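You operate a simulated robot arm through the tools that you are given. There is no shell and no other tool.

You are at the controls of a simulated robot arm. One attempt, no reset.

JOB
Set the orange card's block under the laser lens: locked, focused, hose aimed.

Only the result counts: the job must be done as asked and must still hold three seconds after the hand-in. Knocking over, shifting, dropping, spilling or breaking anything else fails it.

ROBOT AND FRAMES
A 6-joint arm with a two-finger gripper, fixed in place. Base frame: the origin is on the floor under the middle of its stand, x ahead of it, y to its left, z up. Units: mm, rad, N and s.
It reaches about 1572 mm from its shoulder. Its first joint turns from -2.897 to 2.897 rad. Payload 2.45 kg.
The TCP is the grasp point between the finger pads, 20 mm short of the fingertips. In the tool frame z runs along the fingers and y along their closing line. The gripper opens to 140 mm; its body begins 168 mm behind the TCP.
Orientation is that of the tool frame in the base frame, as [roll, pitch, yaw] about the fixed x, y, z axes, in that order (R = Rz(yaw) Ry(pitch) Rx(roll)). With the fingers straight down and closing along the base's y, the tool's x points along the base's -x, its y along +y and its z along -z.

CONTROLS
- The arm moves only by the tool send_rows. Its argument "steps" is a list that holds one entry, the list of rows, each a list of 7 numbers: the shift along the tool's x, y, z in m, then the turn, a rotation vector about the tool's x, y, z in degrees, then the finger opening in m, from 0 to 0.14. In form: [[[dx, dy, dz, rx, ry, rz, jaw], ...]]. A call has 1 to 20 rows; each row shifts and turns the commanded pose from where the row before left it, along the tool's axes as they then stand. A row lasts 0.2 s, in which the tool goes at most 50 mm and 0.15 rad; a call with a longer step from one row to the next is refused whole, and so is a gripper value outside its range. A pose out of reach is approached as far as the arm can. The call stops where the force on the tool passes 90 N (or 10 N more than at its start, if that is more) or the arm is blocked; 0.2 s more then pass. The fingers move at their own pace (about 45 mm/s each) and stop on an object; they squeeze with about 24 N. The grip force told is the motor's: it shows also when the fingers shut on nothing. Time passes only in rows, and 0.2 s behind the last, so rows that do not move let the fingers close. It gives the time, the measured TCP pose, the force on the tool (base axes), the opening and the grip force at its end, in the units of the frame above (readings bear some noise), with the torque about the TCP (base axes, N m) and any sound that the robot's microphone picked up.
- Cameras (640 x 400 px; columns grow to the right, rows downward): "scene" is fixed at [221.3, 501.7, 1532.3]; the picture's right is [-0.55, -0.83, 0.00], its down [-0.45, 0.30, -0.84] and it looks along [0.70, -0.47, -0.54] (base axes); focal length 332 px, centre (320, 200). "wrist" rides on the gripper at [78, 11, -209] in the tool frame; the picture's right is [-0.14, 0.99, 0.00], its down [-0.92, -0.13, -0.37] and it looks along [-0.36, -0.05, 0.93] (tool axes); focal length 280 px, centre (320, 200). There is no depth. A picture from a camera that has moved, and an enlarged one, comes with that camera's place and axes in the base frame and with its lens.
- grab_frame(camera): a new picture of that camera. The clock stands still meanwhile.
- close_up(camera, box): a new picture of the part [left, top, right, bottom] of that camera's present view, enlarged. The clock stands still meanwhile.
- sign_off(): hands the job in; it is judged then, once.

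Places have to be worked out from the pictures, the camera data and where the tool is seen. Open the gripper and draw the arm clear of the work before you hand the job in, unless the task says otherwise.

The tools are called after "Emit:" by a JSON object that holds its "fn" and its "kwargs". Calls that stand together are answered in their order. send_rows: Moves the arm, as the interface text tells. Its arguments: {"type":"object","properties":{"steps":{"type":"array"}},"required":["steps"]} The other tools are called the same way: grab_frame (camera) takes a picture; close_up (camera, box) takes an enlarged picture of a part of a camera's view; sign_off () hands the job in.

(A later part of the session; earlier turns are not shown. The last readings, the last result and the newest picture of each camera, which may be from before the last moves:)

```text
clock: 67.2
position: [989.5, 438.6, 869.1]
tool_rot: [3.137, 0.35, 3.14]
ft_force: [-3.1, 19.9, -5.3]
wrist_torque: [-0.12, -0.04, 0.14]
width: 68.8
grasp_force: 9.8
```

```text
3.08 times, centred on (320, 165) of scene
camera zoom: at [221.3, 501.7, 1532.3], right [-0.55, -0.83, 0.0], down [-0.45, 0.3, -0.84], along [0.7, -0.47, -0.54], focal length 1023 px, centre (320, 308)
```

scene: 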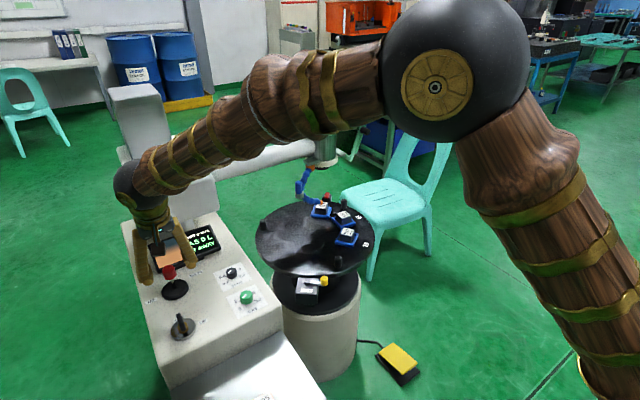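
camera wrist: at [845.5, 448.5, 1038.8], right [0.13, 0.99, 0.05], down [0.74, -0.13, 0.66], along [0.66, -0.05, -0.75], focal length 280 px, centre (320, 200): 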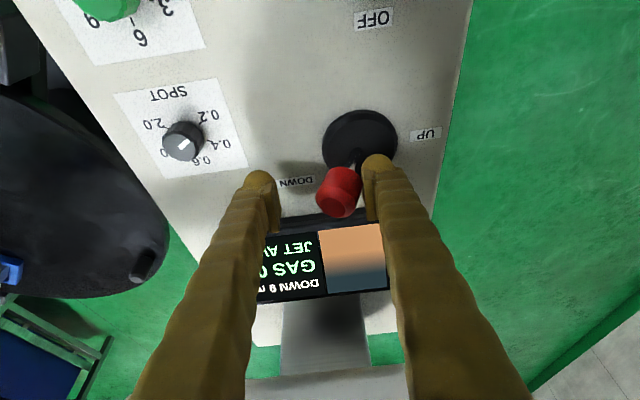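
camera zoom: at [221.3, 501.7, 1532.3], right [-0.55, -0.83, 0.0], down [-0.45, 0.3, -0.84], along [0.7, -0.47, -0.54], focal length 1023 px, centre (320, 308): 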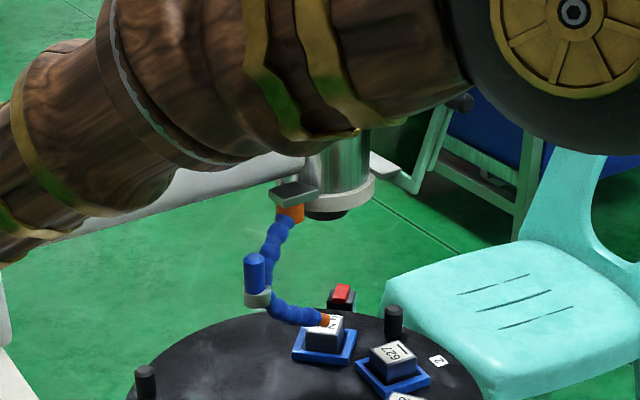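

No motion of the head after 0.4 s at full lean. I hold a full second more to rule out a slow drive.

Emit:
{"fn": "send_rows", "kwargs": {"steps": [[[0, 0, 0, 0, 0, 0, 0.056], [0, 0, 0, 0, 0, 0, 0.056], [0, 0, 0, 0, 0, 0, 0.056], [0, 0, 0, 0, 0, 0, 0.056], [0, 0, 0, 0, 0, 0, 0.056]]]}}

Emit:
{"fn": "close_up", "kwargs": {"camera": "wrist", "box": [240, 200, 400, 310]}}

```text
clock: 68.4
position: [990.9, 438.4, 869.1]
tool_rot: [3.136, 0.35, 3.141]
ft_force: [-2.8, 21.3, -7.7]
wrist_torque: [-0.16, 0.01, 0.08]
width: 69.5
grasp_force: 9.5
```

```text
3.64 times, centred on (320, 255) of wrist
camera zoom: at [845.6, 448.2, 1038.8], right [0.13, 0.99, 0.05], down [0.74, -0.13, 0.66], along [0.66, -0.05, -0.75], focal length 1020 px, centre (320, 0)
```

zoom: 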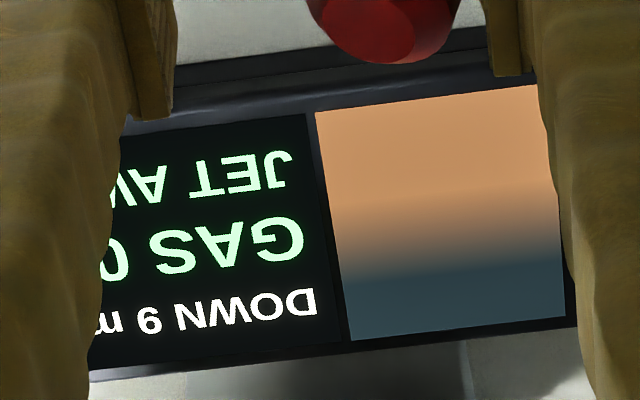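

Full lean for over a second does nothing, so the lift drive seems unpowered: the key switch is at OFF. I let the joystick return to centre and look at the key closely.

Emit:
{"fn": "send_rows", "kwargs": {"steps": [[[0, 0.021, 0, 0, 0, 0, 0.056], [0, 0.02, 0, 0, 0, 0, 0.056], [0, 0, 0, 0, 0, 0, 0.07], [0.015, 0, -0.041, 0, 0, 0, 0.08], [0.02, 0, -0.041, 0, 0, 0, 0.08], [0.03, 0, -0.035, 0, 0, 0, 0.08], [0.04, 0, -0.01, 0, 0, 0, 0.08], [0.04, 0, -0.01, 0, 0, 0, 0.08], [0, 0, 0, 0, 0, 0, 0.08]]]}}

Emit:
{"fn": "grab_frame", "kwargs": {"camera": "wrist"}}

Emit:
{"fn": "close_up", "kwargs": {"camera": "scene", "box": [120, 210, 240, 350]}}

```text
clock: 70.4
position: [806.9, 479.7, 948.4]
tool_rot: [3.135, 0.348, 3.139]
ft_force: [-0.3, -0.2, 1.2]
wrist_torque: [0.0, 0.0, -0.03]
width: 80.1
grasp_force: 0.2
```

```text
taken
camera wrist: at [662.2, 488.6, 1118.6], right [0.13, 0.99, 0.05], down [0.74, -0.13, 0.66], along [0.66, -0.05, -0.75], focal length 280 px, centre (320, 200)
```

wrist: 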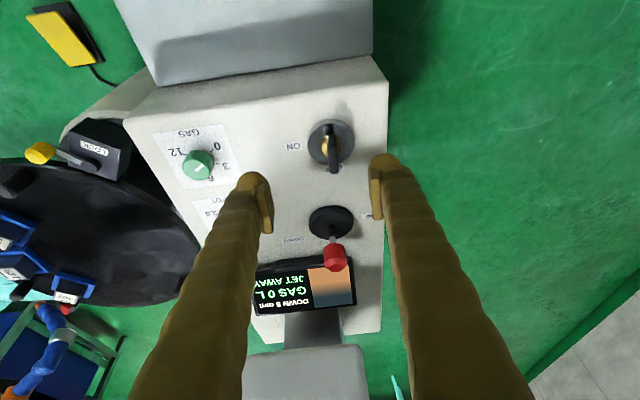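

```text
2.86 times, centred on (180, 280) of scene
camera zoom: at [221.3, 501.7, 1532.3], right [-0.55, -0.83, 0.0], down [-0.45, 0.3, -0.84], along [0.7, -0.47, -0.54], focal length 950 px, centre (720, -29)
```

zoom: 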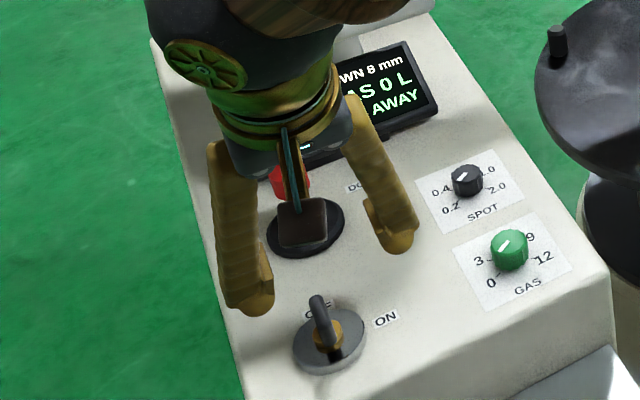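

The display seems to read 8 mm now, so the joystick did work, slowly or on release. I zoom to be sure.

Emit:
{"fn": "close_up", "kwargs": {"camera": "wrist", "box": [240, 250, 370, 330]}}

Emit:
{"fn": "close_up", "kwargs": {"camera": "wrist", "box": [270, 100, 390, 180]}}

```text
4.92 times, centred on (305, 290) of wrist
camera zoom: at [662.2, 488.6, 1118.6], right [0.13, 0.99, 0.05], down [0.74, -0.13, 0.66], along [0.66, -0.05, -0.75], focal length 1380 px, centre (394, -243)
```

zoom: 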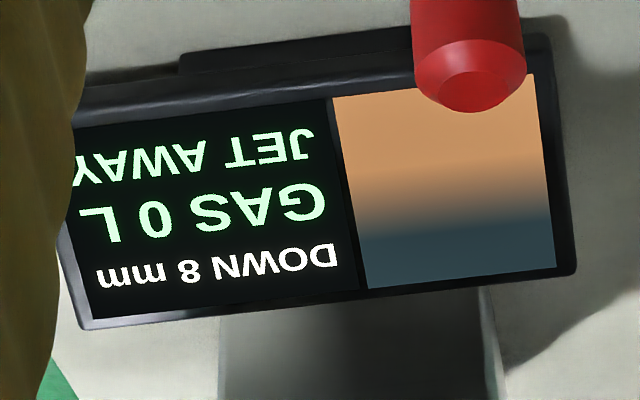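

```text
5.00 times, centred on (330, 140) of wrist
camera zoom: at [662.2, 488.6, 1118.6], right [0.13, 0.99, 0.05], down [0.74, -0.13, 0.66], along [0.66, -0.05, -0.75], focal length 1402 px, centre (270, 500)
```

zoom: 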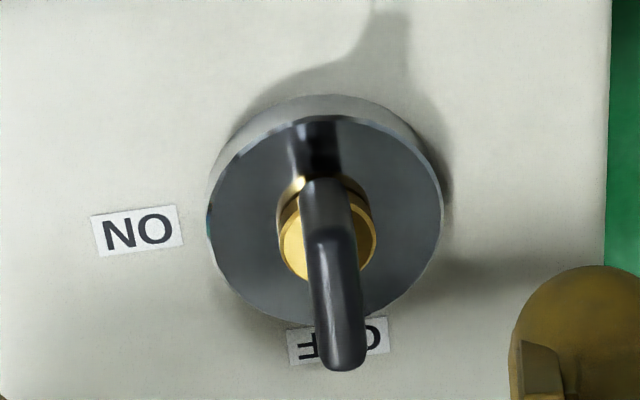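

Confirmed: DOWN 8 mm and a sharper picture, so the joystick works with the key off — I leave the key alone. I go back to the joystick and repeat a quick full push and release to learn the step size.

Emit:
{"fn": "send_rows", "kwargs": {"steps": [[[-0.04, 0, 0.01, 0, 0, 0, 0.08], [-0.04, 0, 0.01, 0, 0, 0, 0.08], [-0.03, 0, 0.035, 0, 0, 0, 0.08], [-0.02, 0, 0.041, 0, 0, 0, 0.08], [-0.015, 0, 0.041, 0, 0, 0, 0.08], [0, 0, 0, 0, 0, 0, 0.046], [0, 0, 0, 0, 0, 0, 0.046], [0, 0, 0, 0, 0, 0, 0.046]]]}}

Emit:
{"fn": "close_up", "kwargs": {"camera": "scene", "box": [120, 210, 230, 310]}}

```text
clock: 72.2
position: [989.6, 477.6, 868.2]
tool_rot: [3.137, 0.349, 3.139]
ft_force: [-0.6, -0.4, 0.0]
wrist_torque: [0.0, 0.01, 0.0]
width: 46.2
grasp_force: 0.1
```

```text
4.00 times, centred on (175, 260) of scene
camera zoom: at [221.3, 501.7, 1532.3], right [-0.55, -0.83, 0.0], down [-0.45, 0.3, -0.84], along [0.7, -0.47, -0.54], focal length 1329 px, centre (900, -40)
```

zoom: 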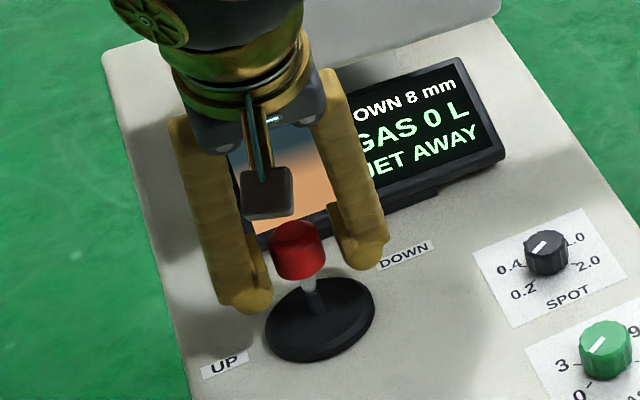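

Display still 8 mm. One quick full push and release now.

Emit:
{"fn": "send_rows", "kwargs": {"steps": [[[0, -0.032, 0, 0, 0, 0, 0.046], [0, 0.032, 0, 0, 0, 0, 0.046]]]}}

Emit:
{"fn": "close_up", "kwargs": {"camera": "scene", "box": [120, 210, 230, 310]}}

```text
clock: 72.8
position: [989.9, 478.2, 868.1]
tool_rot: [3.136, 0.35, 3.14]
ft_force: [-0.2, -0.6, -0.2]
wrist_torque: [0.01, 0.06, 0.02]
width: 45.8
grasp_force: 0.0
```

```text
4.00 times, centred on (175, 260) of scene
camera zoom: at [221.3, 501.7, 1532.3], right [-0.55, -0.83, 0.0], down [-0.45, 0.3, -0.84], along [0.7, -0.47, -0.54], focal length 1329 px, centre (900, -40)
```

zoom: 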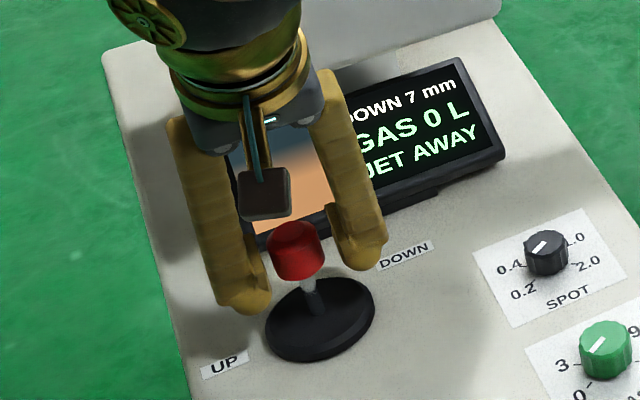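

It reads 7 mm: each full push and release steps the head 1 mm. I do three more.

Emit:
{"fn": "send_rows", "kwargs": {"steps": [[[0, -0.032, 0, 0, 0, 0, 0.046], [0, 0.032, 0, 0, 0, 0, 0.046], [0, 0, 0, 0, 0, 0, 0.046], [0, -0.032, 0, 0, 0, 0, 0.046], [0, 0.032, 0, 0, 0, 0, 0.046], [0, 0, 0, 0, 0, 0, 0.046], [0, -0.032, 0, 0, 0, 0, 0.046], [0, 0.032, 0, 0, 0, 0, 0.046], [0, 0, 0, 0, 0, 0, 0.046]]]}}

Emit:
{"fn": "close_up", "kwargs": {"camera": "scene", "box": [120, 210, 230, 310]}}

```text
clock: 74.8
position: [990.2, 479.7, 868.9]
tool_rot: [3.136, 0.35, 3.139]
ft_force: [0.5, -0.7, -0.1]
wrist_torque: [0.03, 0.01, -0.01]
width: 46.4
grasp_force: 0.0
```

```text
4.00 times, centred on (175, 260) of scene
camera zoom: at [221.3, 501.7, 1532.3], right [-0.55, -0.83, 0.0], down [-0.45, 0.3, -0.84], along [0.7, -0.47, -0.54], focal length 1329 px, centre (900, -40)
```

zoom: 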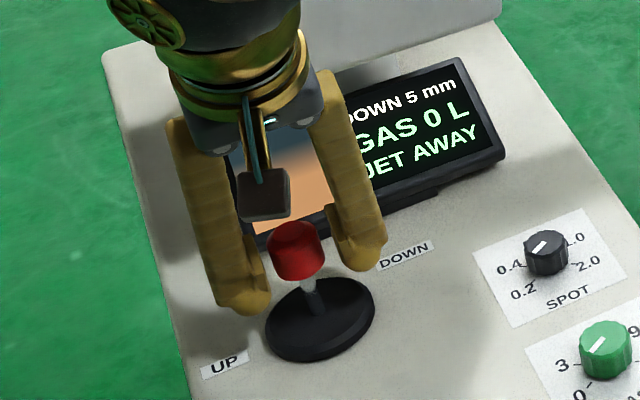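

Three pushes took it to 5 mm (the step is a bit under 1 mm or one push did not register). I do three more.

Emit:
{"fn": "send_rows", "kwargs": {"steps": [[[0, -0.032, 0, 0, 0, 0, 0.046], [0, 0.032, 0, 0, 0, 0, 0.046], [0, 0, 0, 0, 0, 0, 0.046], [0, -0.032, 0, 0, 0, 0, 0.046], [0, 0.032, 0, 0, 0, 0, 0.046], [0, 0, 0, 0, 0, 0, 0.046], [0, -0.032, 0, 0, 0, 0, 0.046], [0, 0.032, 0, 0, 0, 0, 0.046], [0, 0, 0, 0, 0, 0, 0.046]]]}}

Emit:
{"fn": "close_up", "kwargs": {"camera": "scene", "box": [120, 210, 230, 310]}}

```text
clock: 76.8
position: [989.5, 481.1, 868.3]
tool_rot: [3.135, 0.348, 3.14]
ft_force: [0.6, -0.6, -0.8]
wrist_torque: [-0.01, -0.01, 0.0]
width: 46.3
grasp_force: 0.1
```

```text
4.00 times, centred on (175, 260) of scene
camera zoom: at [221.3, 501.7, 1532.3], right [-0.55, -0.83, 0.0], down [-0.45, 0.3, -0.84], along [0.7, -0.47, -0.54], focal length 1329 px, centre (900, -40)
```

zoom: 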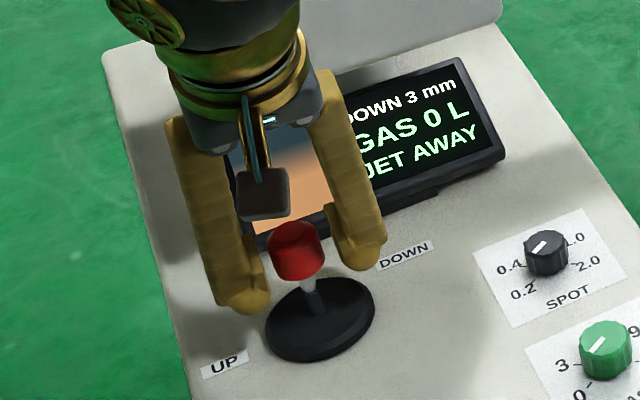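

Now 3 mm. I recentre 2 mm and do two more pushes.

Emit:
{"fn": "send_rows", "kwargs": {"steps": [[[0, -0.002, 0, 0, 0, 0, 0.046], [0, -0.032, 0, 0, 0, 0, 0.046], [0, 0.032, 0, 0, 0, 0, 0.046], [0, 0, 0, 0, 0, 0, 0.046], [0, -0.032, 0, 0, 0, 0, 0.046], [0, 0.032, 0, 0, 0, 0, 0.046], [0, 0, 0, 0, 0, 0, 0.046]]]}}

Emit:
{"fn": "close_up", "kwargs": {"camera": "scene", "box": [120, 210, 230, 310]}}

```text
clock: 78.4
position: [990.9, 476.2, 868.1]
tool_rot: [3.138, 0.349, 3.141]
ft_force: [-0.3, 0.0, 0.0]
wrist_torque: [0.0, -0.02, 0.0]
width: 46.4
grasp_force: 0.1
```

```text
4.00 times, centred on (175, 260) of scene
camera zoom: at [221.3, 501.7, 1532.3], right [-0.55, -0.83, 0.0], down [-0.45, 0.3, -0.84], along [0.7, -0.47, -0.54], focal length 1329 px, centre (900, -40)
```

zoom: 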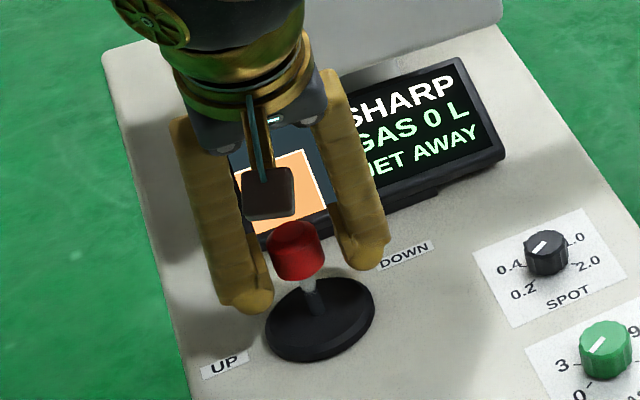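

The display now says SHARP and the picture has crisp edges. I read the full display through the wrist camera before leaving the joystick.

Emit:
{"fn": "close_up", "kwargs": {"camera": "wrist", "box": [230, 200, 390, 310]}}

```text
3.64 times, centred on (310, 255) of wrist
camera zoom: at [845.5, 487.3, 1038.6], right [0.13, 0.99, 0.05], down [0.74, -0.13, 0.66], along [0.66, -0.05, -0.75], focal length 1020 px, centre (356, 0)
```

zoom: 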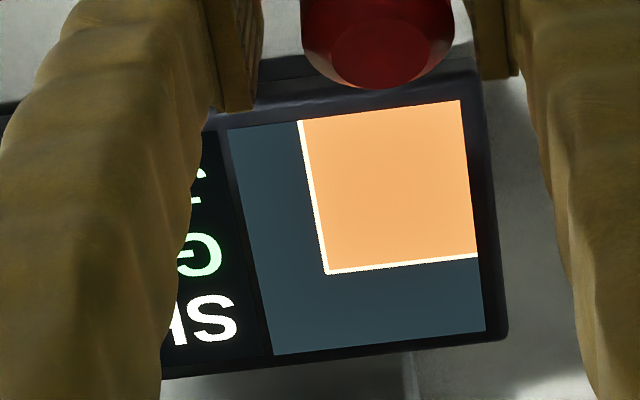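

SHARP is confirmed. I leave the joystick without touching it and move to a viewpoint on the hose, handle and nozzle.

Emit:
{"fn": "send_rows", "kwargs": {"steps": [[[0, 0.002, 0, 0, 0, 0, 0.056], [0.015, 0, -0.041, 0, 0, 0, 0.08], [0.02, 0, -0.041, 0, 0, 0, 0.08], [0.03, 0, -0.035, 0, 0, 0, 0.1], [0.03, 0, -0.03, 0, 0, 0, 0.14], [0, -0.045, 0, 0, 0, 0, 0.14], [0, -0.045, 0, 0, 0, 0, 0.14], [0, -0.045, 0, 0, 0, 0, 0.14], [0, -0.045, 0, 0, 0, 0, 0.14], [0, -0.045, 0, 0, 0, 0, 0.14], [0, -0.045, 0, 0, 0, 0, 0.14], [0, 0, 0, 0, -7, 0, 0.14], [0, 0, 0.03, 0, -7, 0, 0.14], [0, 0, 0, 0, 0, 0, 0.14]]]}}

Emit:
{"fn": "grab_frame", "kwargs": {"camera": "wrist"}}

Emit:
{"fn": "close_up", "kwargs": {"camera": "scene", "box": [130, 215, 230, 280]}}

```text
clock: 81.4
position: [864.5, 209.4, 947.3]
tool_rot: [3.136, 0.597, 3.138]
ft_force: [0.0, 0.9, -0.6]
wrist_torque: [-0.01, 0.01, 0.03]
width: 140.3
grasp_force: 0.1
```

```text
taken
camera wrist: at [681.8, 218.7, 1077.1], right [0.11, 0.99, 0.08], down [0.56, -0.13, 0.82], along [0.82, -0.05, -0.57], focal length 280 px, centre (320, 200)
```

wrist: 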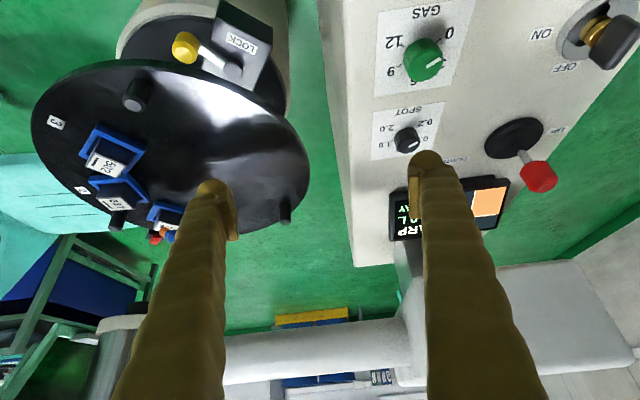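

```text
6.15 times, centred on (180, 248) of scene
camera zoom: at [221.3, 501.7, 1532.3], right [-0.55, -0.83, 0.0], down [-0.45, 0.3, -0.84], along [0.7, -0.47, -0.54], focal length 2045 px, centre (1182, -92)
```

zoom: 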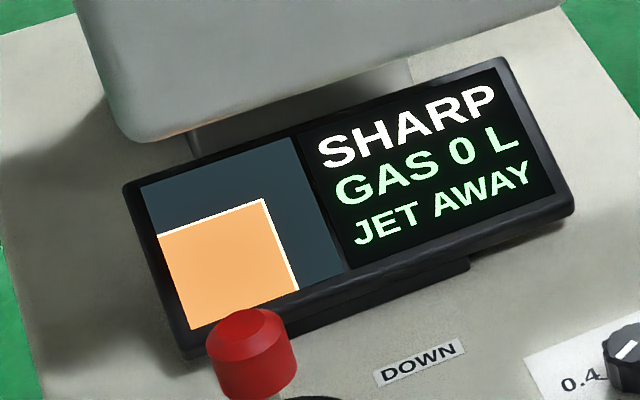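

Display: SHARP, GAS 0 L, JET AWAY. I swing the view toward the hose.

Emit:
{"fn": "send_rows", "kwargs": {"steps": [[[0, 0, 0, 4.5, 0, 6.62, 0.14], [0, 0, 0, 4.5, 0, 6.62, 0.14], [0, 0, 0, 4.5, 0, 6.62, 0.14], [0, 0, 0, 4.5, 0, 6.62, 0.14], [0, 0, 0, 4.5, 0, 6.62, 0.14], [0, 0, 0, 0, 0, 0, 0.14]]]}}

Emit:
{"fn": "grab_frame", "kwargs": {"camera": "wrist"}}

Emit:
{"fn": "close_up", "kwargs": {"camera": "scene", "box": [285, 140, 345, 220]}}

```text
clock: 82.8
position: [863.5, 209.4, 947.6]
tool_rot: [3.138, 0.592, 2.439]
ft_force: [0.2, -0.3, 0.7]
wrist_torque: [0.01, -0.01, 0.04]
width: 140.1
grasp_force: 0.0
```

```text
taken
camera wrist: at [732.1, 333.8, 1077.0], right [0.73, 0.68, 0.08], down [0.34, -0.46, 0.82], along [0.6, -0.57, -0.57], focal length 280 px, centre (320, 200)
```

wrist: 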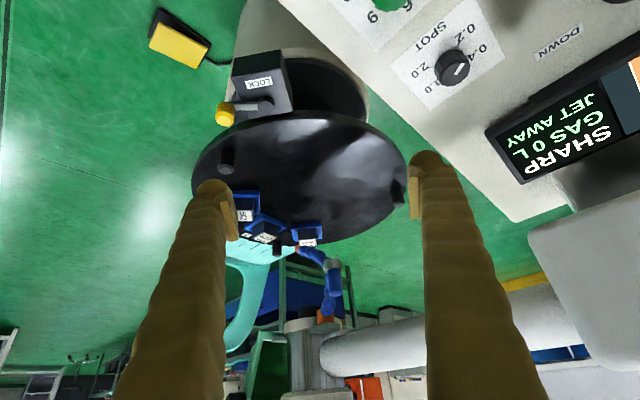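

```text
5.00 times, centred on (315, 180) of scene
camera zoom: at [221.3, 501.7, 1532.3], right [-0.55, -0.83, 0.0], down [-0.45, 0.3, -0.84], along [0.7, -0.47, -0.54], focal length 1662 px, centre (345, 300)
```

zoom: 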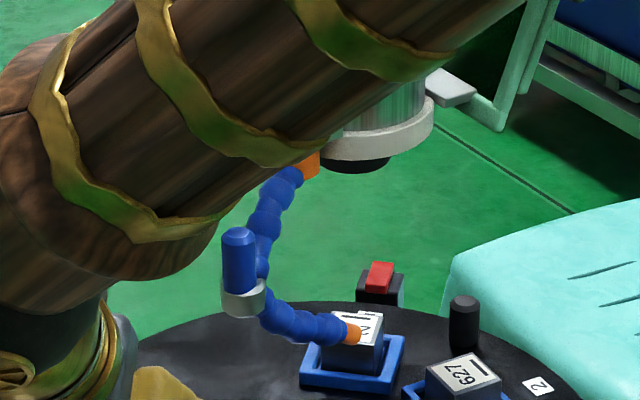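

Emit:
{"fn": "close_up", "kwargs": {"camera": "wrist", "box": [260, 210, 400, 350]}}

Emit:
{"fn": "close_up", "kwargs": {"camera": "wrist", "box": [280, 225, 360, 285]}}

Emit:
{"fn": "close_up", "kwargs": {"camera": "scene", "box": [290, 170, 340, 215]}}

```text
2.86 times, centred on (330, 280) of wrist
camera zoom: at [732.1, 333.8, 1077.0], right [0.73, 0.68, 0.08], down [0.34, -0.46, 0.82], along [0.6, -0.57, -0.57], focal length 801 px, centre (291, -29)
```

zoom: 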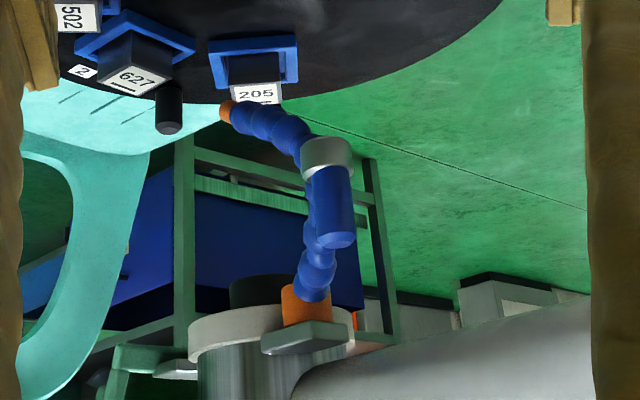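

```text
6.67 times, centred on (320, 255) of wrist
camera zoom: at [732.1, 333.8, 1077.0], right [0.73, 0.68, 0.08], down [0.34, -0.46, 0.82], along [0.6, -0.57, -0.57], focal length 1869 px, centre (320, -167)
```

zoom: 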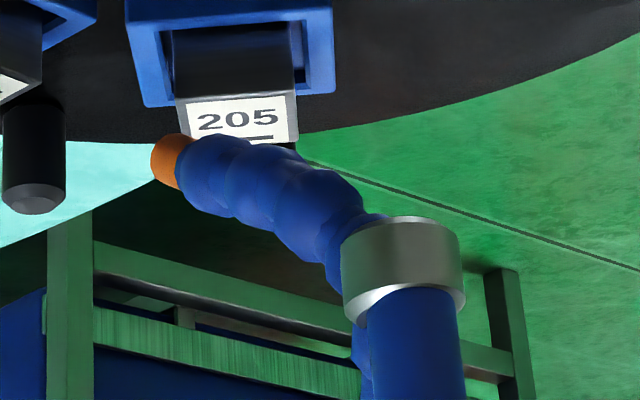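

```text
8.89 times, centred on (315, 192) of scene
camera zoom: at [221.3, 501.7, 1532.3], right [-0.55, -0.83, 0.0], down [-0.45, 0.3, -0.84], along [0.7, -0.47, -0.54], focal length 2954 px, centre (364, 267)
```

zoom: 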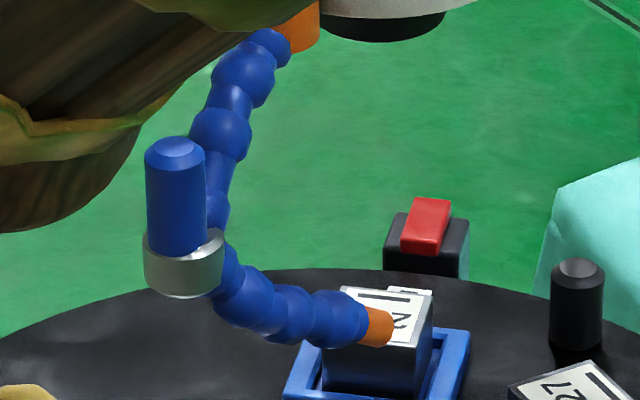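

The handle's axis is near (1091,6), spanning z≈898–942, on a hose that swivels at the orange mount. I level the tool, turn it to yaw ≈124° and move above the handle.

Emit:
{"fn": "send_rows", "kwargs": {"steps": [[[0, 0, 0, 0, 6.8, 0, 0.07], [0, 0, 0, 0, 6.8, 0, 0.07], [0, 0, 0, 0, 6.8, 0, 0.07], [0, 0, 0, 0, 6.8, 0, 0.07], [0, 0, 0, 0, 6.7, 0, 0.07], [0, 0, 0, 0, 0, 8, 0.07], [0, 0, 0, 0, 0, 8, 0.07], [-0.0421, 0.011, -0.0132, 0, 0, 0, 0.07], [-0.0421, 0.011, -0.0132, 0, 0, 0, 0.07], [-0.0421, 0.011, -0.0132, 0, 0, 0, 0.07], [-0.0421, 0.011, -0.0132, 0, 0, 0, 0.07], [-0.0421, 0.011, -0.0132, 0, 0, 0, 0.07], [-0.0421, 0.011, -0.0132, 0, 0, 0, 0.07], [-0.0421, 0.011, -0.0132, 0, 0, 0, 0.07], [0, 0, 0, 0, 0, 0, 0.07]]]}}

Emit:
{"fn": "grab_frame", "kwargs": {"camera": "wrist"}}

Emit:
{"fn": "grab_frame", "kwargs": {"camera": "scene"}}

```text
clock: 86.0
position: [1090.7, 9.4, 1040.2]
tool_rot: [3.141, -0.003, 2.165]
ft_force: [-65.3, 36.6, 10.0]
wrist_torque: [0.49, 0.01, 2.88]
width: 48.9
grasp_force: 0.1
```

```text
taken
camera wrist: at [1056.9, 80.6, 1249.2], right [0.9, 0.44, 0.0], down [0.41, -0.84, 0.37], along [0.16, -0.33, -0.93], focal length 280 px, centre (320, 200)
```

wrist: 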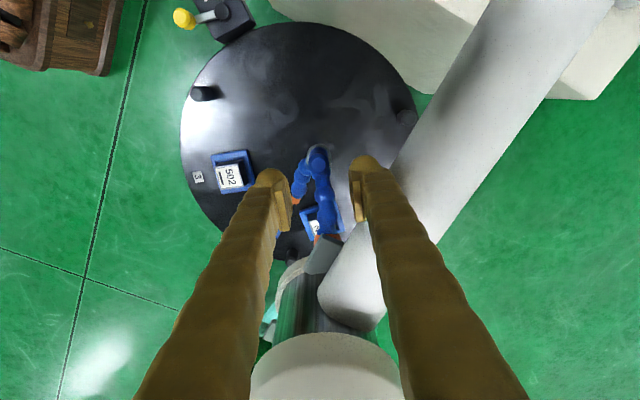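

```text
taken
```

scene: 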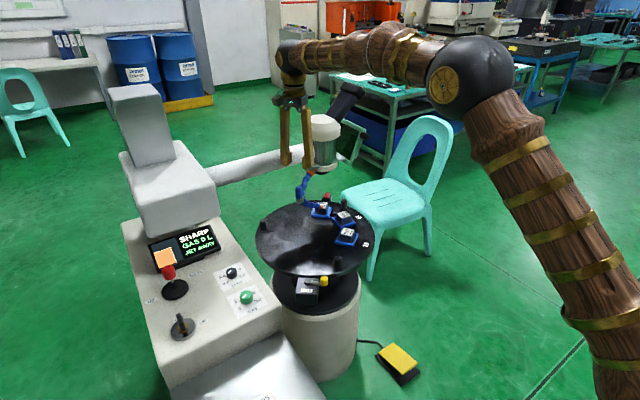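

A finger is pressing on the head's support tube (75 N sideways), so the tube is nearer than I judged. I back straight away toward -x at once and recheck the display.

Emit:
{"fn": "send_rows", "kwargs": {"steps": [[[0.0055, -0.0083, 0, 0, 0, 0, 0.06], [0.0111, -0.0166, 0, 0, 0, 0, 0.06], [0.0166, -0.025, 0, 0, 0, 0, 0.06], [0, 0, 0, 0, 0, 0, 0.06]]]}}

Emit:
{"fn": "grab_frame", "kwargs": {"camera": "wrist"}}

Emit:
{"fn": "grab_frame", "kwargs": {"camera": "scene"}}

Emit:
{"fn": "close_up", "kwargs": {"camera": "scene", "box": [130, 215, 230, 280]}}

```text
clock: 87.0
position: [1031.0, 7.2, 1039.1]
tool_rot: [3.14, 0.001, 2.163]
ft_force: [-0.5, 0.0, -0.8]
wrist_torque: [0.01, 0.03, -0.04]
width: 59.9
grasp_force: 0.0
```

```text
taken
camera wrist: at [998.0, 77.6, 1248.0], right [0.9, 0.44, 0.0], down [0.41, -0.84, 0.37], along [0.16, -0.33, -0.93], focal length 280 px, centre (320, 200)
```

wrist: 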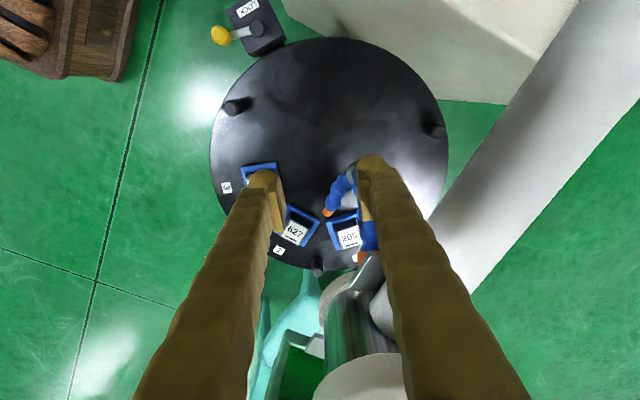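

```text
taken
```

scene: 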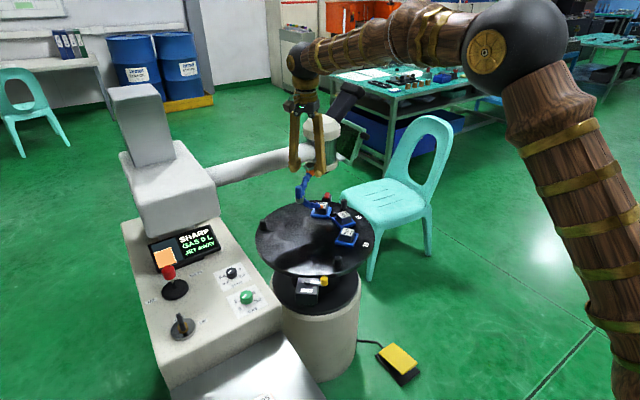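

```text
6.15 times, centred on (180, 248) of scene
camera zoom: at [221.3, 501.7, 1532.3], right [-0.55, -0.83, 0.0], down [-0.45, 0.3, -0.84], along [0.7, -0.47, -0.54], focal length 2045 px, centre (1182, -92)
```

zoom: 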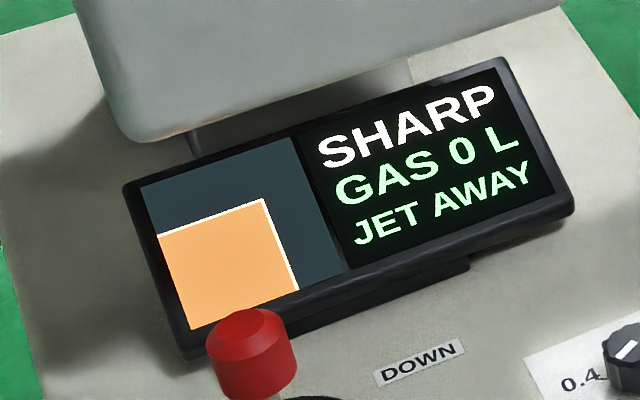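

Contact is cleared, display still reads SHARP and nothing appears moved. I use this overhead view to locate the tube, mount and handle properly.

Emit:
{"fn": "close_up", "kwargs": {"camera": "wrist", "box": [280, 150, 440, 290]}}

Emit:
{"fn": "close_up", "kwargs": {"camera": "scene", "box": [270, 80, 370, 220]}}

```text
2.86 times, centred on (360, 220) of wrist
camera zoom: at [998.0, 77.6, 1248.0], right [0.9, 0.44, 0.0], down [0.41, -0.84, 0.37], along [0.16, -0.33, -0.93], focal length 801 px, centre (206, 143)
```

zoom: 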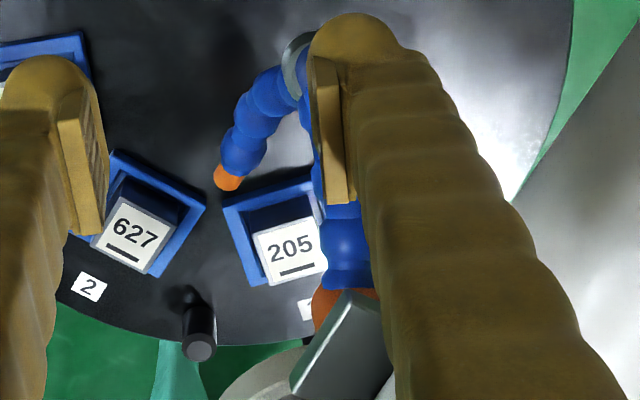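

```text
2.86 times, centred on (320, 150) of scene
camera zoom: at [221.3, 501.7, 1532.3], right [-0.55, -0.83, 0.0], down [-0.45, 0.3, -0.84], along [0.7, -0.47, -0.54], focal length 950 px, centre (320, 343)
```

zoom: 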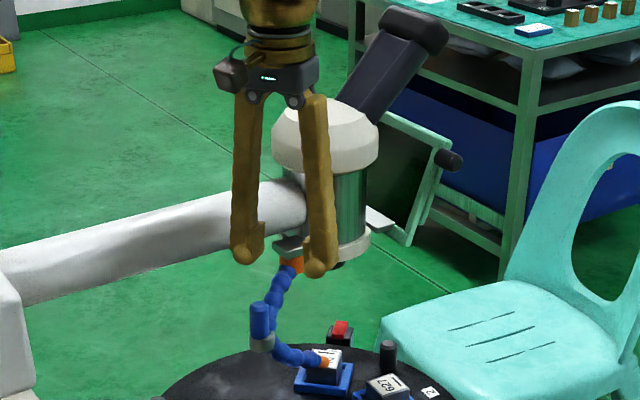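

The right finger hides the handle. I step 40 mm further back and open the fingers for an unobstructed overhead view.

Emit:
{"fn": "send_rows", "kwargs": {"steps": [[[0.0222, -0.0333, 0, 0, 0, 0, 0.06], [0, 0, 0, 0, 0, 0, 0.14], [0, 0, 0, 0, 0, 0, 0.14], [0, 0, 0, 0, 0, 0, 0.14], [0, 0, 0, 0, 0, 0, 0.14]]]}}

Emit:
{"fn": "grab_frame", "kwargs": {"camera": "wrist"}}

Emit:
{"fn": "close_up", "kwargs": {"camera": "wrist", "box": [300, 140, 460, 280]}}

```text
clock: 88.2
position: [991.1, 8.1, 1039.6]
tool_rot: [3.14, -0.002, 2.162]
ft_force: [-0.3, 0.3, -1.5]
wrist_torque: [0.03, 0.0, -0.02]
width: 139.9
grasp_force: 0.0
```

```text
taken
camera wrist: at [957.5, 77.4, 1248.6], right [0.9, 0.44, 0.0], down [0.41, -0.84, 0.37], along [0.16, -0.33, -0.93], focal length 280 px, centre (320, 200)
```

wrist: 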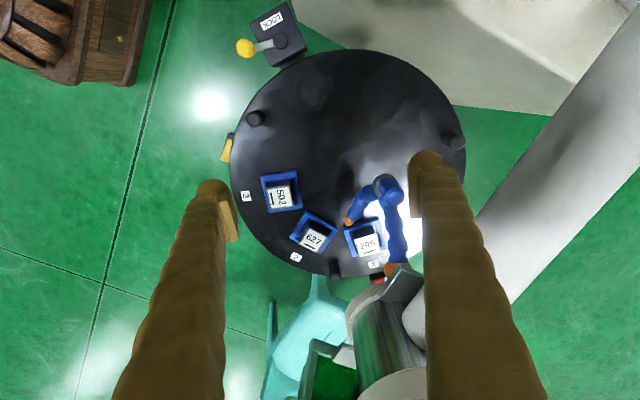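

```text
2.86 times, centred on (380, 210) of wrist
camera zoom: at [957.5, 77.4, 1248.6], right [0.9, 0.44, 0.0], down [0.41, -0.84, 0.37], along [0.16, -0.33, -0.93], focal length 801 px, centre (149, 171)
```

zoom: 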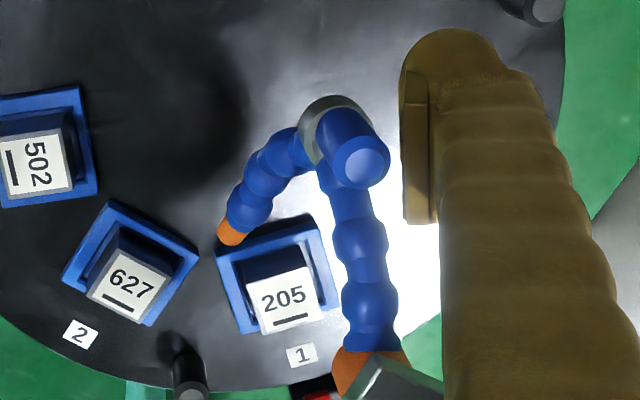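

Now the hose is clear from above: handle axis at about (1087,10), nozzle tip near (1091,-90), mount near (1146,-72), tube's near edge at x≈1154. I narrow the fingers to 42 mm, turn to yaw 135° and move over the handle with safe clearance from the tube.

Emit:
{"fn": "send_rows", "kwargs": {"steps": [[[0, 0, 0, 0, 0, -5.5, 0.042], [0, 0, 0, 0, 0, -5.5, 0.042], [0, 0, 0, 0, 0, 0, 0.042], [0, 0, 0, 0, 0, 0, 0.042], [0, 0, 0, 0, 0, 0, 0.042], [-0.0222, 0.0231, 0, 0, 0, 0, 0.042], [-0.0222, 0.0231, 0, 0, 0, 0, 0.042], [-0.0222, 0.0231, 0, 0, 0, 0, 0.042], [0, 0, 0, 0, 0, 0, 0.042]]]}}

Emit:
{"fn": "grab_frame", "kwargs": {"camera": "wrist"}}

Emit:
{"fn": "close_up", "kwargs": {"camera": "wrist", "box": [260, 120, 380, 220]}}

```text
clock: 90.2
position: [1087.9, 8.3, 1038.3]
tool_rot: [3.14, 0.001, 2.355]
ft_force: [-0.7, 0.5, -0.2]
wrist_torque: [0.01, 0.0, -0.02]
width: 42.3
grasp_force: 0.3
```

```text
taken
camera wrist: at [1040.8, 71.4, 1248.1], right [0.8, 0.6, 0.0], down [0.56, -0.74, 0.37], along [0.22, -0.29, -0.93], focal length 280 px, centre (320, 200)
```

wrist: 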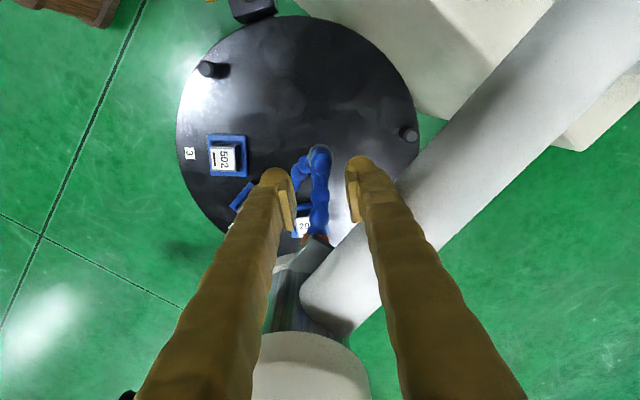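

```text
4.00 times, centred on (320, 170) of wrist
camera zoom: at [1040.8, 71.4, 1248.1], right [0.8, 0.6, 0.0], down [0.56, -0.74, 0.37], along [0.22, -0.29, -0.93], focal length 1122 px, centre (320, 320)
```

zoom: 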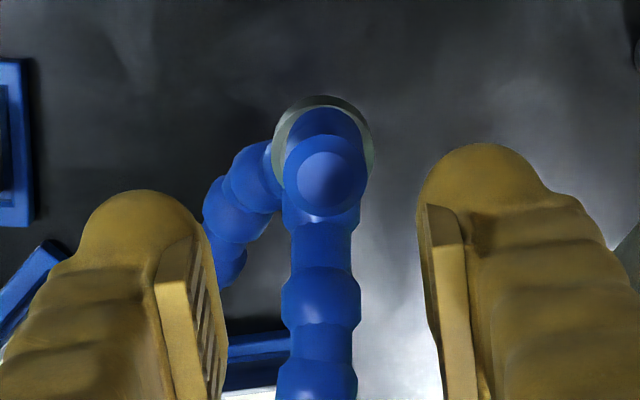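

The handle sits nicely between the fingers, and the hose runs away along the tool's -x so nothing is in the way. I descend to z≈930 and check forces before closing.

Emit:
{"fn": "send_rows", "kwargs": {"steps": [[[0, 0.0025, 0.03, 0, 0, 0, 0.042], [0, 0, 0.03, 0, 0, 0, 0.042], [0, 0, 0.028, 0, 0, 0, 0.042], [0, 0, 0.02, 0, 0, 0, 0.042], [0, 0, 0, 0, 0, 0, 0.042]]]}}

Emit:
{"fn": "close_up", "kwargs": {"camera": "scene", "box": [270, 120, 370, 220]}}

Emit:
{"fn": "close_up", "kwargs": {"camera": "wrist", "box": [240, 120, 400, 240]}}

```text
clock: 91.4
position: [1090.2, 11.1, 930.5]
tool_rot: [3.141, -0.001, 2.354]
ft_force: [0.0, -0.6, 0.1]
wrist_torque: [-0.02, -0.02, 0.0]
width: 42.0
grasp_force: 0.2
```

```text
4.00 times, centred on (320, 170) of scene
camera zoom: at [221.3, 501.7, 1532.3], right [-0.55, -0.83, 0.0], down [-0.45, 0.3, -0.84], along [0.7, -0.47, -0.54], focal length 1329 px, centre (320, 320)
```

zoom: 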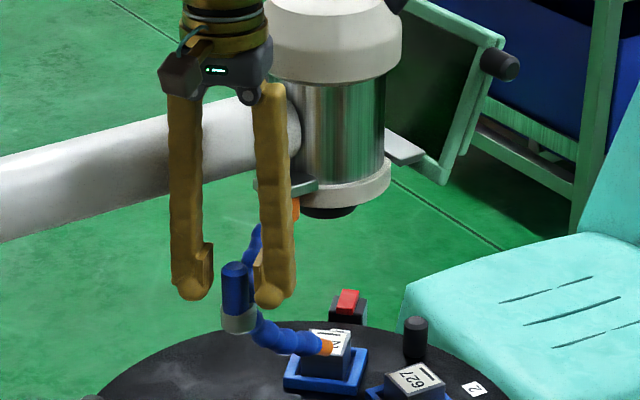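

```text
3.33 times, centred on (320, 180) of wrist
camera zoom: at [1042.4, 73.2, 1139.9], right [0.8, 0.6, 0.0], down [0.56, -0.74, 0.37], along [0.22, -0.29, -0.93], focal length 935 px, centre (320, 267)
```

zoom: 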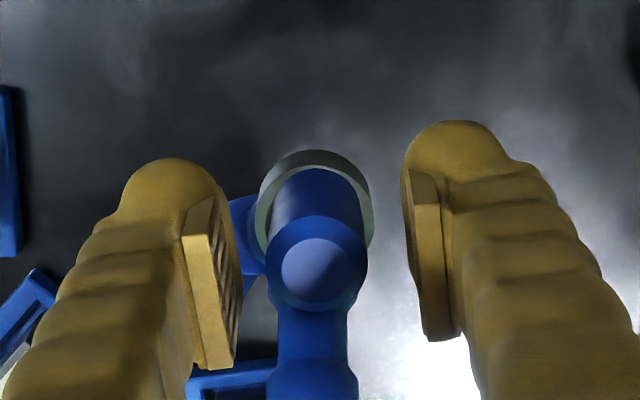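

Handle top is about 10 mm above the TCP. I lower 7 mm more and close on the handle.

Emit:
{"fn": "send_rows", "kwargs": {"steps": [[[0, 0, 0.007, 0, 0, 0, 0.042], [0, 0, 0, 0, 0, 0, 0.03], [0, 0, 0, 0, 0, 0, 0.018], [0, 0, 0, 0, 0, 0, 0.015], [0, 0, 0, 0, 0, 0, 0.015]]]}}

Emit:
{"fn": "close_up", "kwargs": {"camera": "scene", "box": [130, 215, 230, 280]}}

```text
clock: 92.6
position: [1089.6, 10.2, 923.7]
tool_rot: [-3.141, -0.003, 2.354]
ft_force: [-12.3, -7.7, -0.9]
wrist_torque: [-0.12, 0.14, -0.05]
width: 22.8
grasp_force: 44.6
```

```text
6.15 times, centred on (180, 248) of scene
camera zoom: at [221.3, 501.7, 1532.3], right [-0.55, -0.83, 0.0], down [-0.45, 0.3, -0.84], along [0.7, -0.47, -0.54], focal length 2045 px, centre (1182, -92)
```

zoom: 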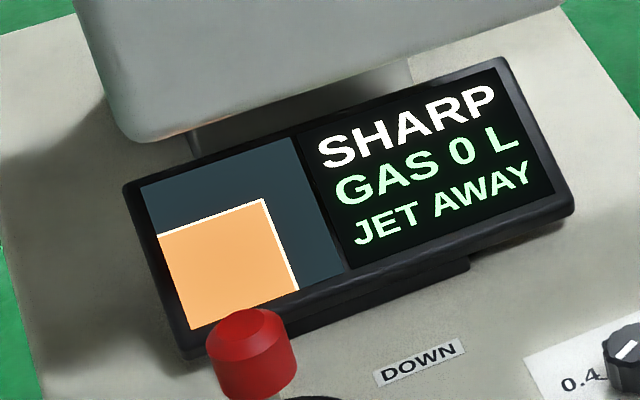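

Gripped at 22.8 mm. I try a gentle 4° swing of the hose toward the block (counter-clockwise about the mount), watching the force.

Emit:
{"fn": "send_rows", "kwargs": {"steps": [[[0.0005, -0.0034, 0, 0, 0, -2, 0.015], [0.0005, -0.0034, 0, 0, 0, -2, 0.015], [0, 0, 0, 0, 0, 0, 0.015]]]}}

```text
clock: 93.4
position: [1084.4, 6.8, 924.6]
tool_rot: [3.139, -0.001, 2.425]
ft_force: [0.9, 4.2, -5.5]
wrist_torque: [-0.03, -0.1, 0.17]
width: 22.5
grasp_force: 45.4
```

The hose swings easily (about 4 N). I carry on in 4° steps along the arc and watch the display.

Emit:
{"fn": "send_rows", "kwargs": {"steps": [[[0.0011, -0.0069, 0, 0, 0, -4, 0.015], [0.0011, -0.0069, 0, 0, 0, -4, 0.015], [0.0011, -0.0069, 0, 0, 0, -4, 0.015], [0, 0, 0, 0, 0, 0, 0.015]]]}}

Emit:
{"fn": "close_up", "kwargs": {"camera": "scene", "box": [130, 215, 230, 280]}}

Emit:
{"fn": "close_up", "kwargs": {"camera": "scene", "box": [270, 140, 360, 220]}}

```text
clock: 94.4
position: [1068.8, -7.3, 923.8]
tool_rot: [3.139, -0.002, 2.635]
ft_force: [-17.3, 14.7, -2.9]
wrist_torque: [0.14, 0.26, -0.06]
width: 22.6
grasp_force: 45.3
```

```text
6.15 times, centred on (180, 248) of scene
camera zoom: at [221.3, 501.7, 1532.3], right [-0.55, -0.83, 0.0], down [-0.45, 0.3, -0.84], along [0.7, -0.47, -0.54], focal length 2045 px, centre (1182, -92)
```

zoom: 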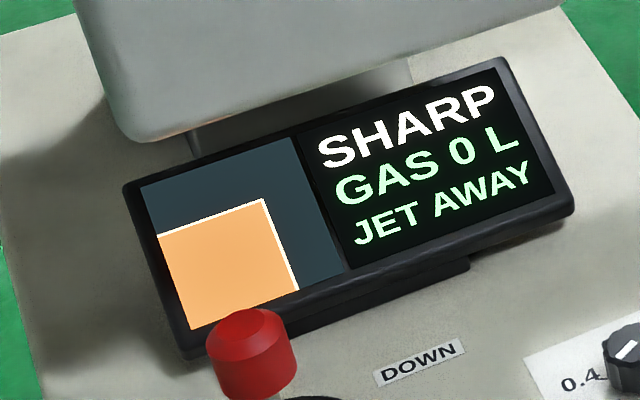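

```text
5.00 times, centred on (315, 180) of scene
camera zoom: at [221.3, 501.7, 1532.3], right [-0.55, -0.83, 0.0], down [-0.45, 0.3, -0.84], along [0.7, -0.47, -0.54], focal length 1662 px, centre (345, 300)
```

zoom: 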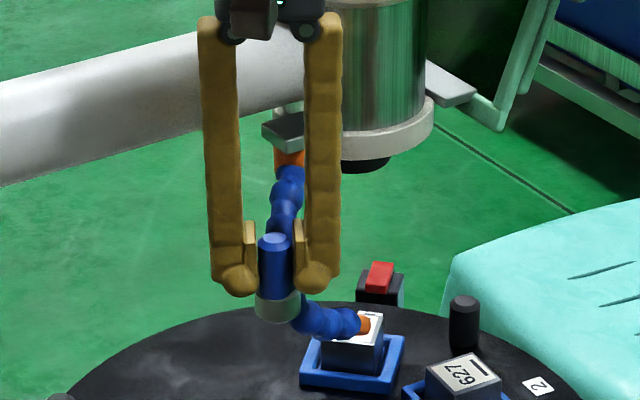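

Still JET AWAY; the 23 N is purely radial, so my arc is a bit tight. I ease outward 1 mm and continue.

Emit:
{"fn": "send_rows", "kwargs": {"steps": [[[0.001, 0.0002, 0, 0, 0, 0, 0.015], [0.0014, -0.0069, 0, 0, 0, -4, 0.015], [0.0014, -0.0069, 0, 0, 0, -4, 0.015], [0.0014, -0.0069, 0, 0, 0, -4, 0.015], [0, 0, 0, 0, 0, 0, 0.015]]]}}

Emit:
{"fn": "close_up", "kwargs": {"camera": "scene", "box": [130, 215, 230, 280]}}

Emit:
{"fn": "close_up", "kwargs": {"camera": "scene", "box": [270, 140, 360, 220]}}

```text
clock: 95.6
position: [1056.3, -24.1, 924.7]
tool_rot: [3.139, 0.0, 2.844]
ft_force: [14.1, -9.3, -4.3]
wrist_torque: [-0.16, -0.22, -0.06]
width: 22.7
grasp_force: 44.9
```

```text
6.15 times, centred on (180, 248) of scene
camera zoom: at [221.3, 501.7, 1532.3], right [-0.55, -0.83, 0.0], down [-0.45, 0.3, -0.84], along [0.7, -0.47, -0.54], focal length 2045 px, centre (1182, -92)
```

zoom: 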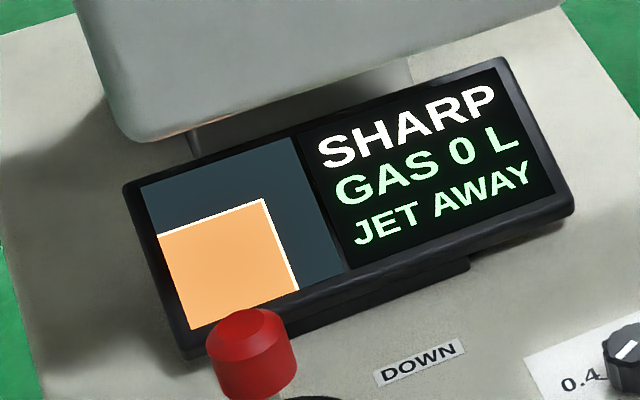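

```text
5.00 times, centred on (315, 180) of scene
camera zoom: at [221.3, 501.7, 1532.3], right [-0.55, -0.83, 0.0], down [-0.45, 0.3, -0.84], along [0.7, -0.47, -0.54], focal length 1662 px, centre (345, 300)
```

zoom: 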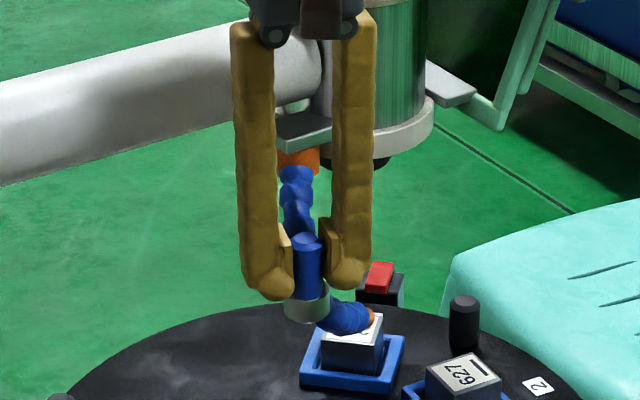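

Now about 28° swung, nozzle coming round toward the block, still JET AWAY. I correct the radius slightly and continue 8°.

Emit:
{"fn": "send_rows", "kwargs": {"steps": [[[-0.0006, 0, 0, 0, 0, 0, 0.015], [0.0011, -0.0069, 0, 0, 0, -4, 0.015], [0.0011, -0.0069, 0, 0, 0, -4, 0.015], [0, 0, 0, 0, 0, 0, 0.015]]]}}

Emit:
{"fn": "close_up", "kwargs": {"camera": "scene", "box": [130, 215, 230, 280]}}

Emit:
{"fn": "close_up", "kwargs": {"camera": "scene", "box": [270, 140, 360, 220]}}

```text
clock: 96.6
position: [1050.1, -36.9, 923.4]
tool_rot: [3.138, 0.0, 2.985]
ft_force: [4.4, -0.9, 1.4]
wrist_torque: [-0.02, -0.16, 0.03]
width: 22.6
grasp_force: 45.0
```

```text
6.15 times, centred on (180, 248) of scene
camera zoom: at [221.3, 501.7, 1532.3], right [-0.55, -0.83, 0.0], down [-0.45, 0.3, -0.84], along [0.7, -0.47, -0.54], focal length 2045 px, centre (1182, -92)
```

zoom: 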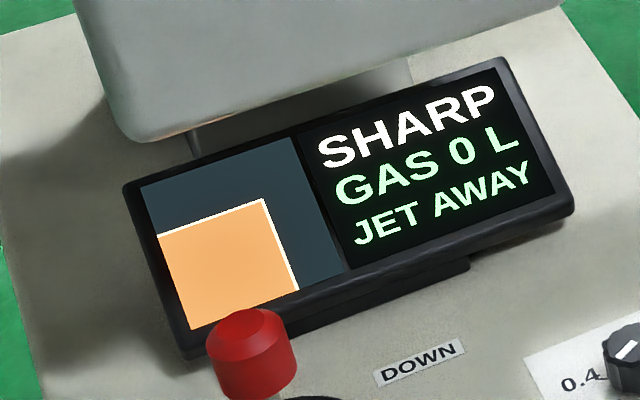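

```text
5.00 times, centred on (315, 180) of scene
camera zoom: at [221.3, 501.7, 1532.3], right [-0.55, -0.83, 0.0], down [-0.45, 0.3, -0.84], along [0.7, -0.47, -0.54], focal length 1662 px, centre (345, 300)
```

zoom: 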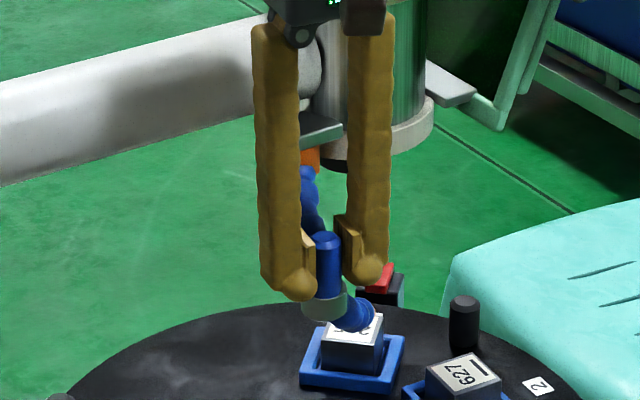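

Forces are low at about 36°. I continue 6° more.

Emit:
{"fn": "send_rows", "kwargs": {"steps": [[[0.0008, -0.0053, 0, 0, 0, -3, 0.015], [0.0008, -0.0053, 0, 0, 0, -3, 0.015], [0, 0, 0, 0, 0, 0, 0.015]]]}}

Emit:
{"fn": "close_up", "kwargs": {"camera": "scene", "box": [130, 215, 230, 280]}}

Emit:
{"fn": "grab_frame", "kwargs": {"camera": "wrist"}}

```text
clock: 97.4
position: [1048.2, -47.7, 924.3]
tool_rot: [3.139, -0.001, 3.089]
ft_force: [-3.4, 3.7, 6.8]
wrist_torque: [-0.01, 0.02, 0.2]
width: 22.4
grasp_force: 45.0
```

```text
6.15 times, centred on (180, 248) of scene
camera zoom: at [221.3, 501.7, 1532.3], right [-0.55, -0.83, 0.0], down [-0.45, 0.3, -0.84], along [0.7, -0.47, -0.54], focal length 2045 px, centre (1182, -92)
```

zoom: 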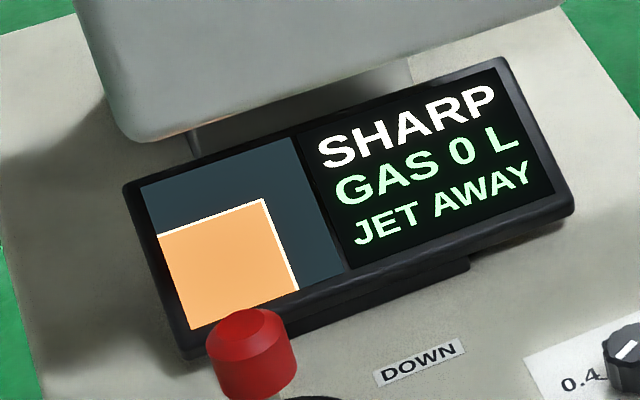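

```text
taken
camera wrist: at [970.4, -32.8, 1133.2], right [0.19, 0.98, 0.0], down [0.91, -0.18, 0.37], along [0.36, -0.07, -0.93], focal length 280 px, centre (320, 200)
```

wrist: 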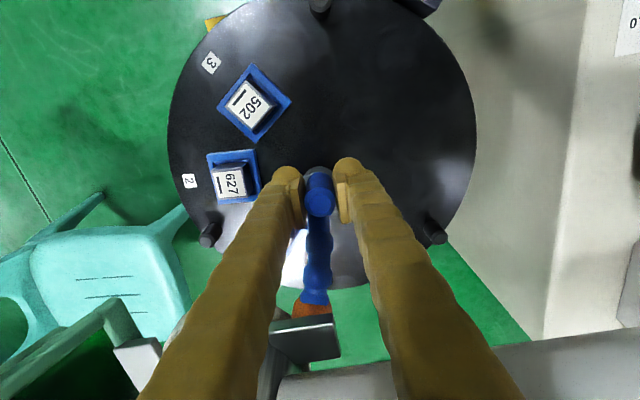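

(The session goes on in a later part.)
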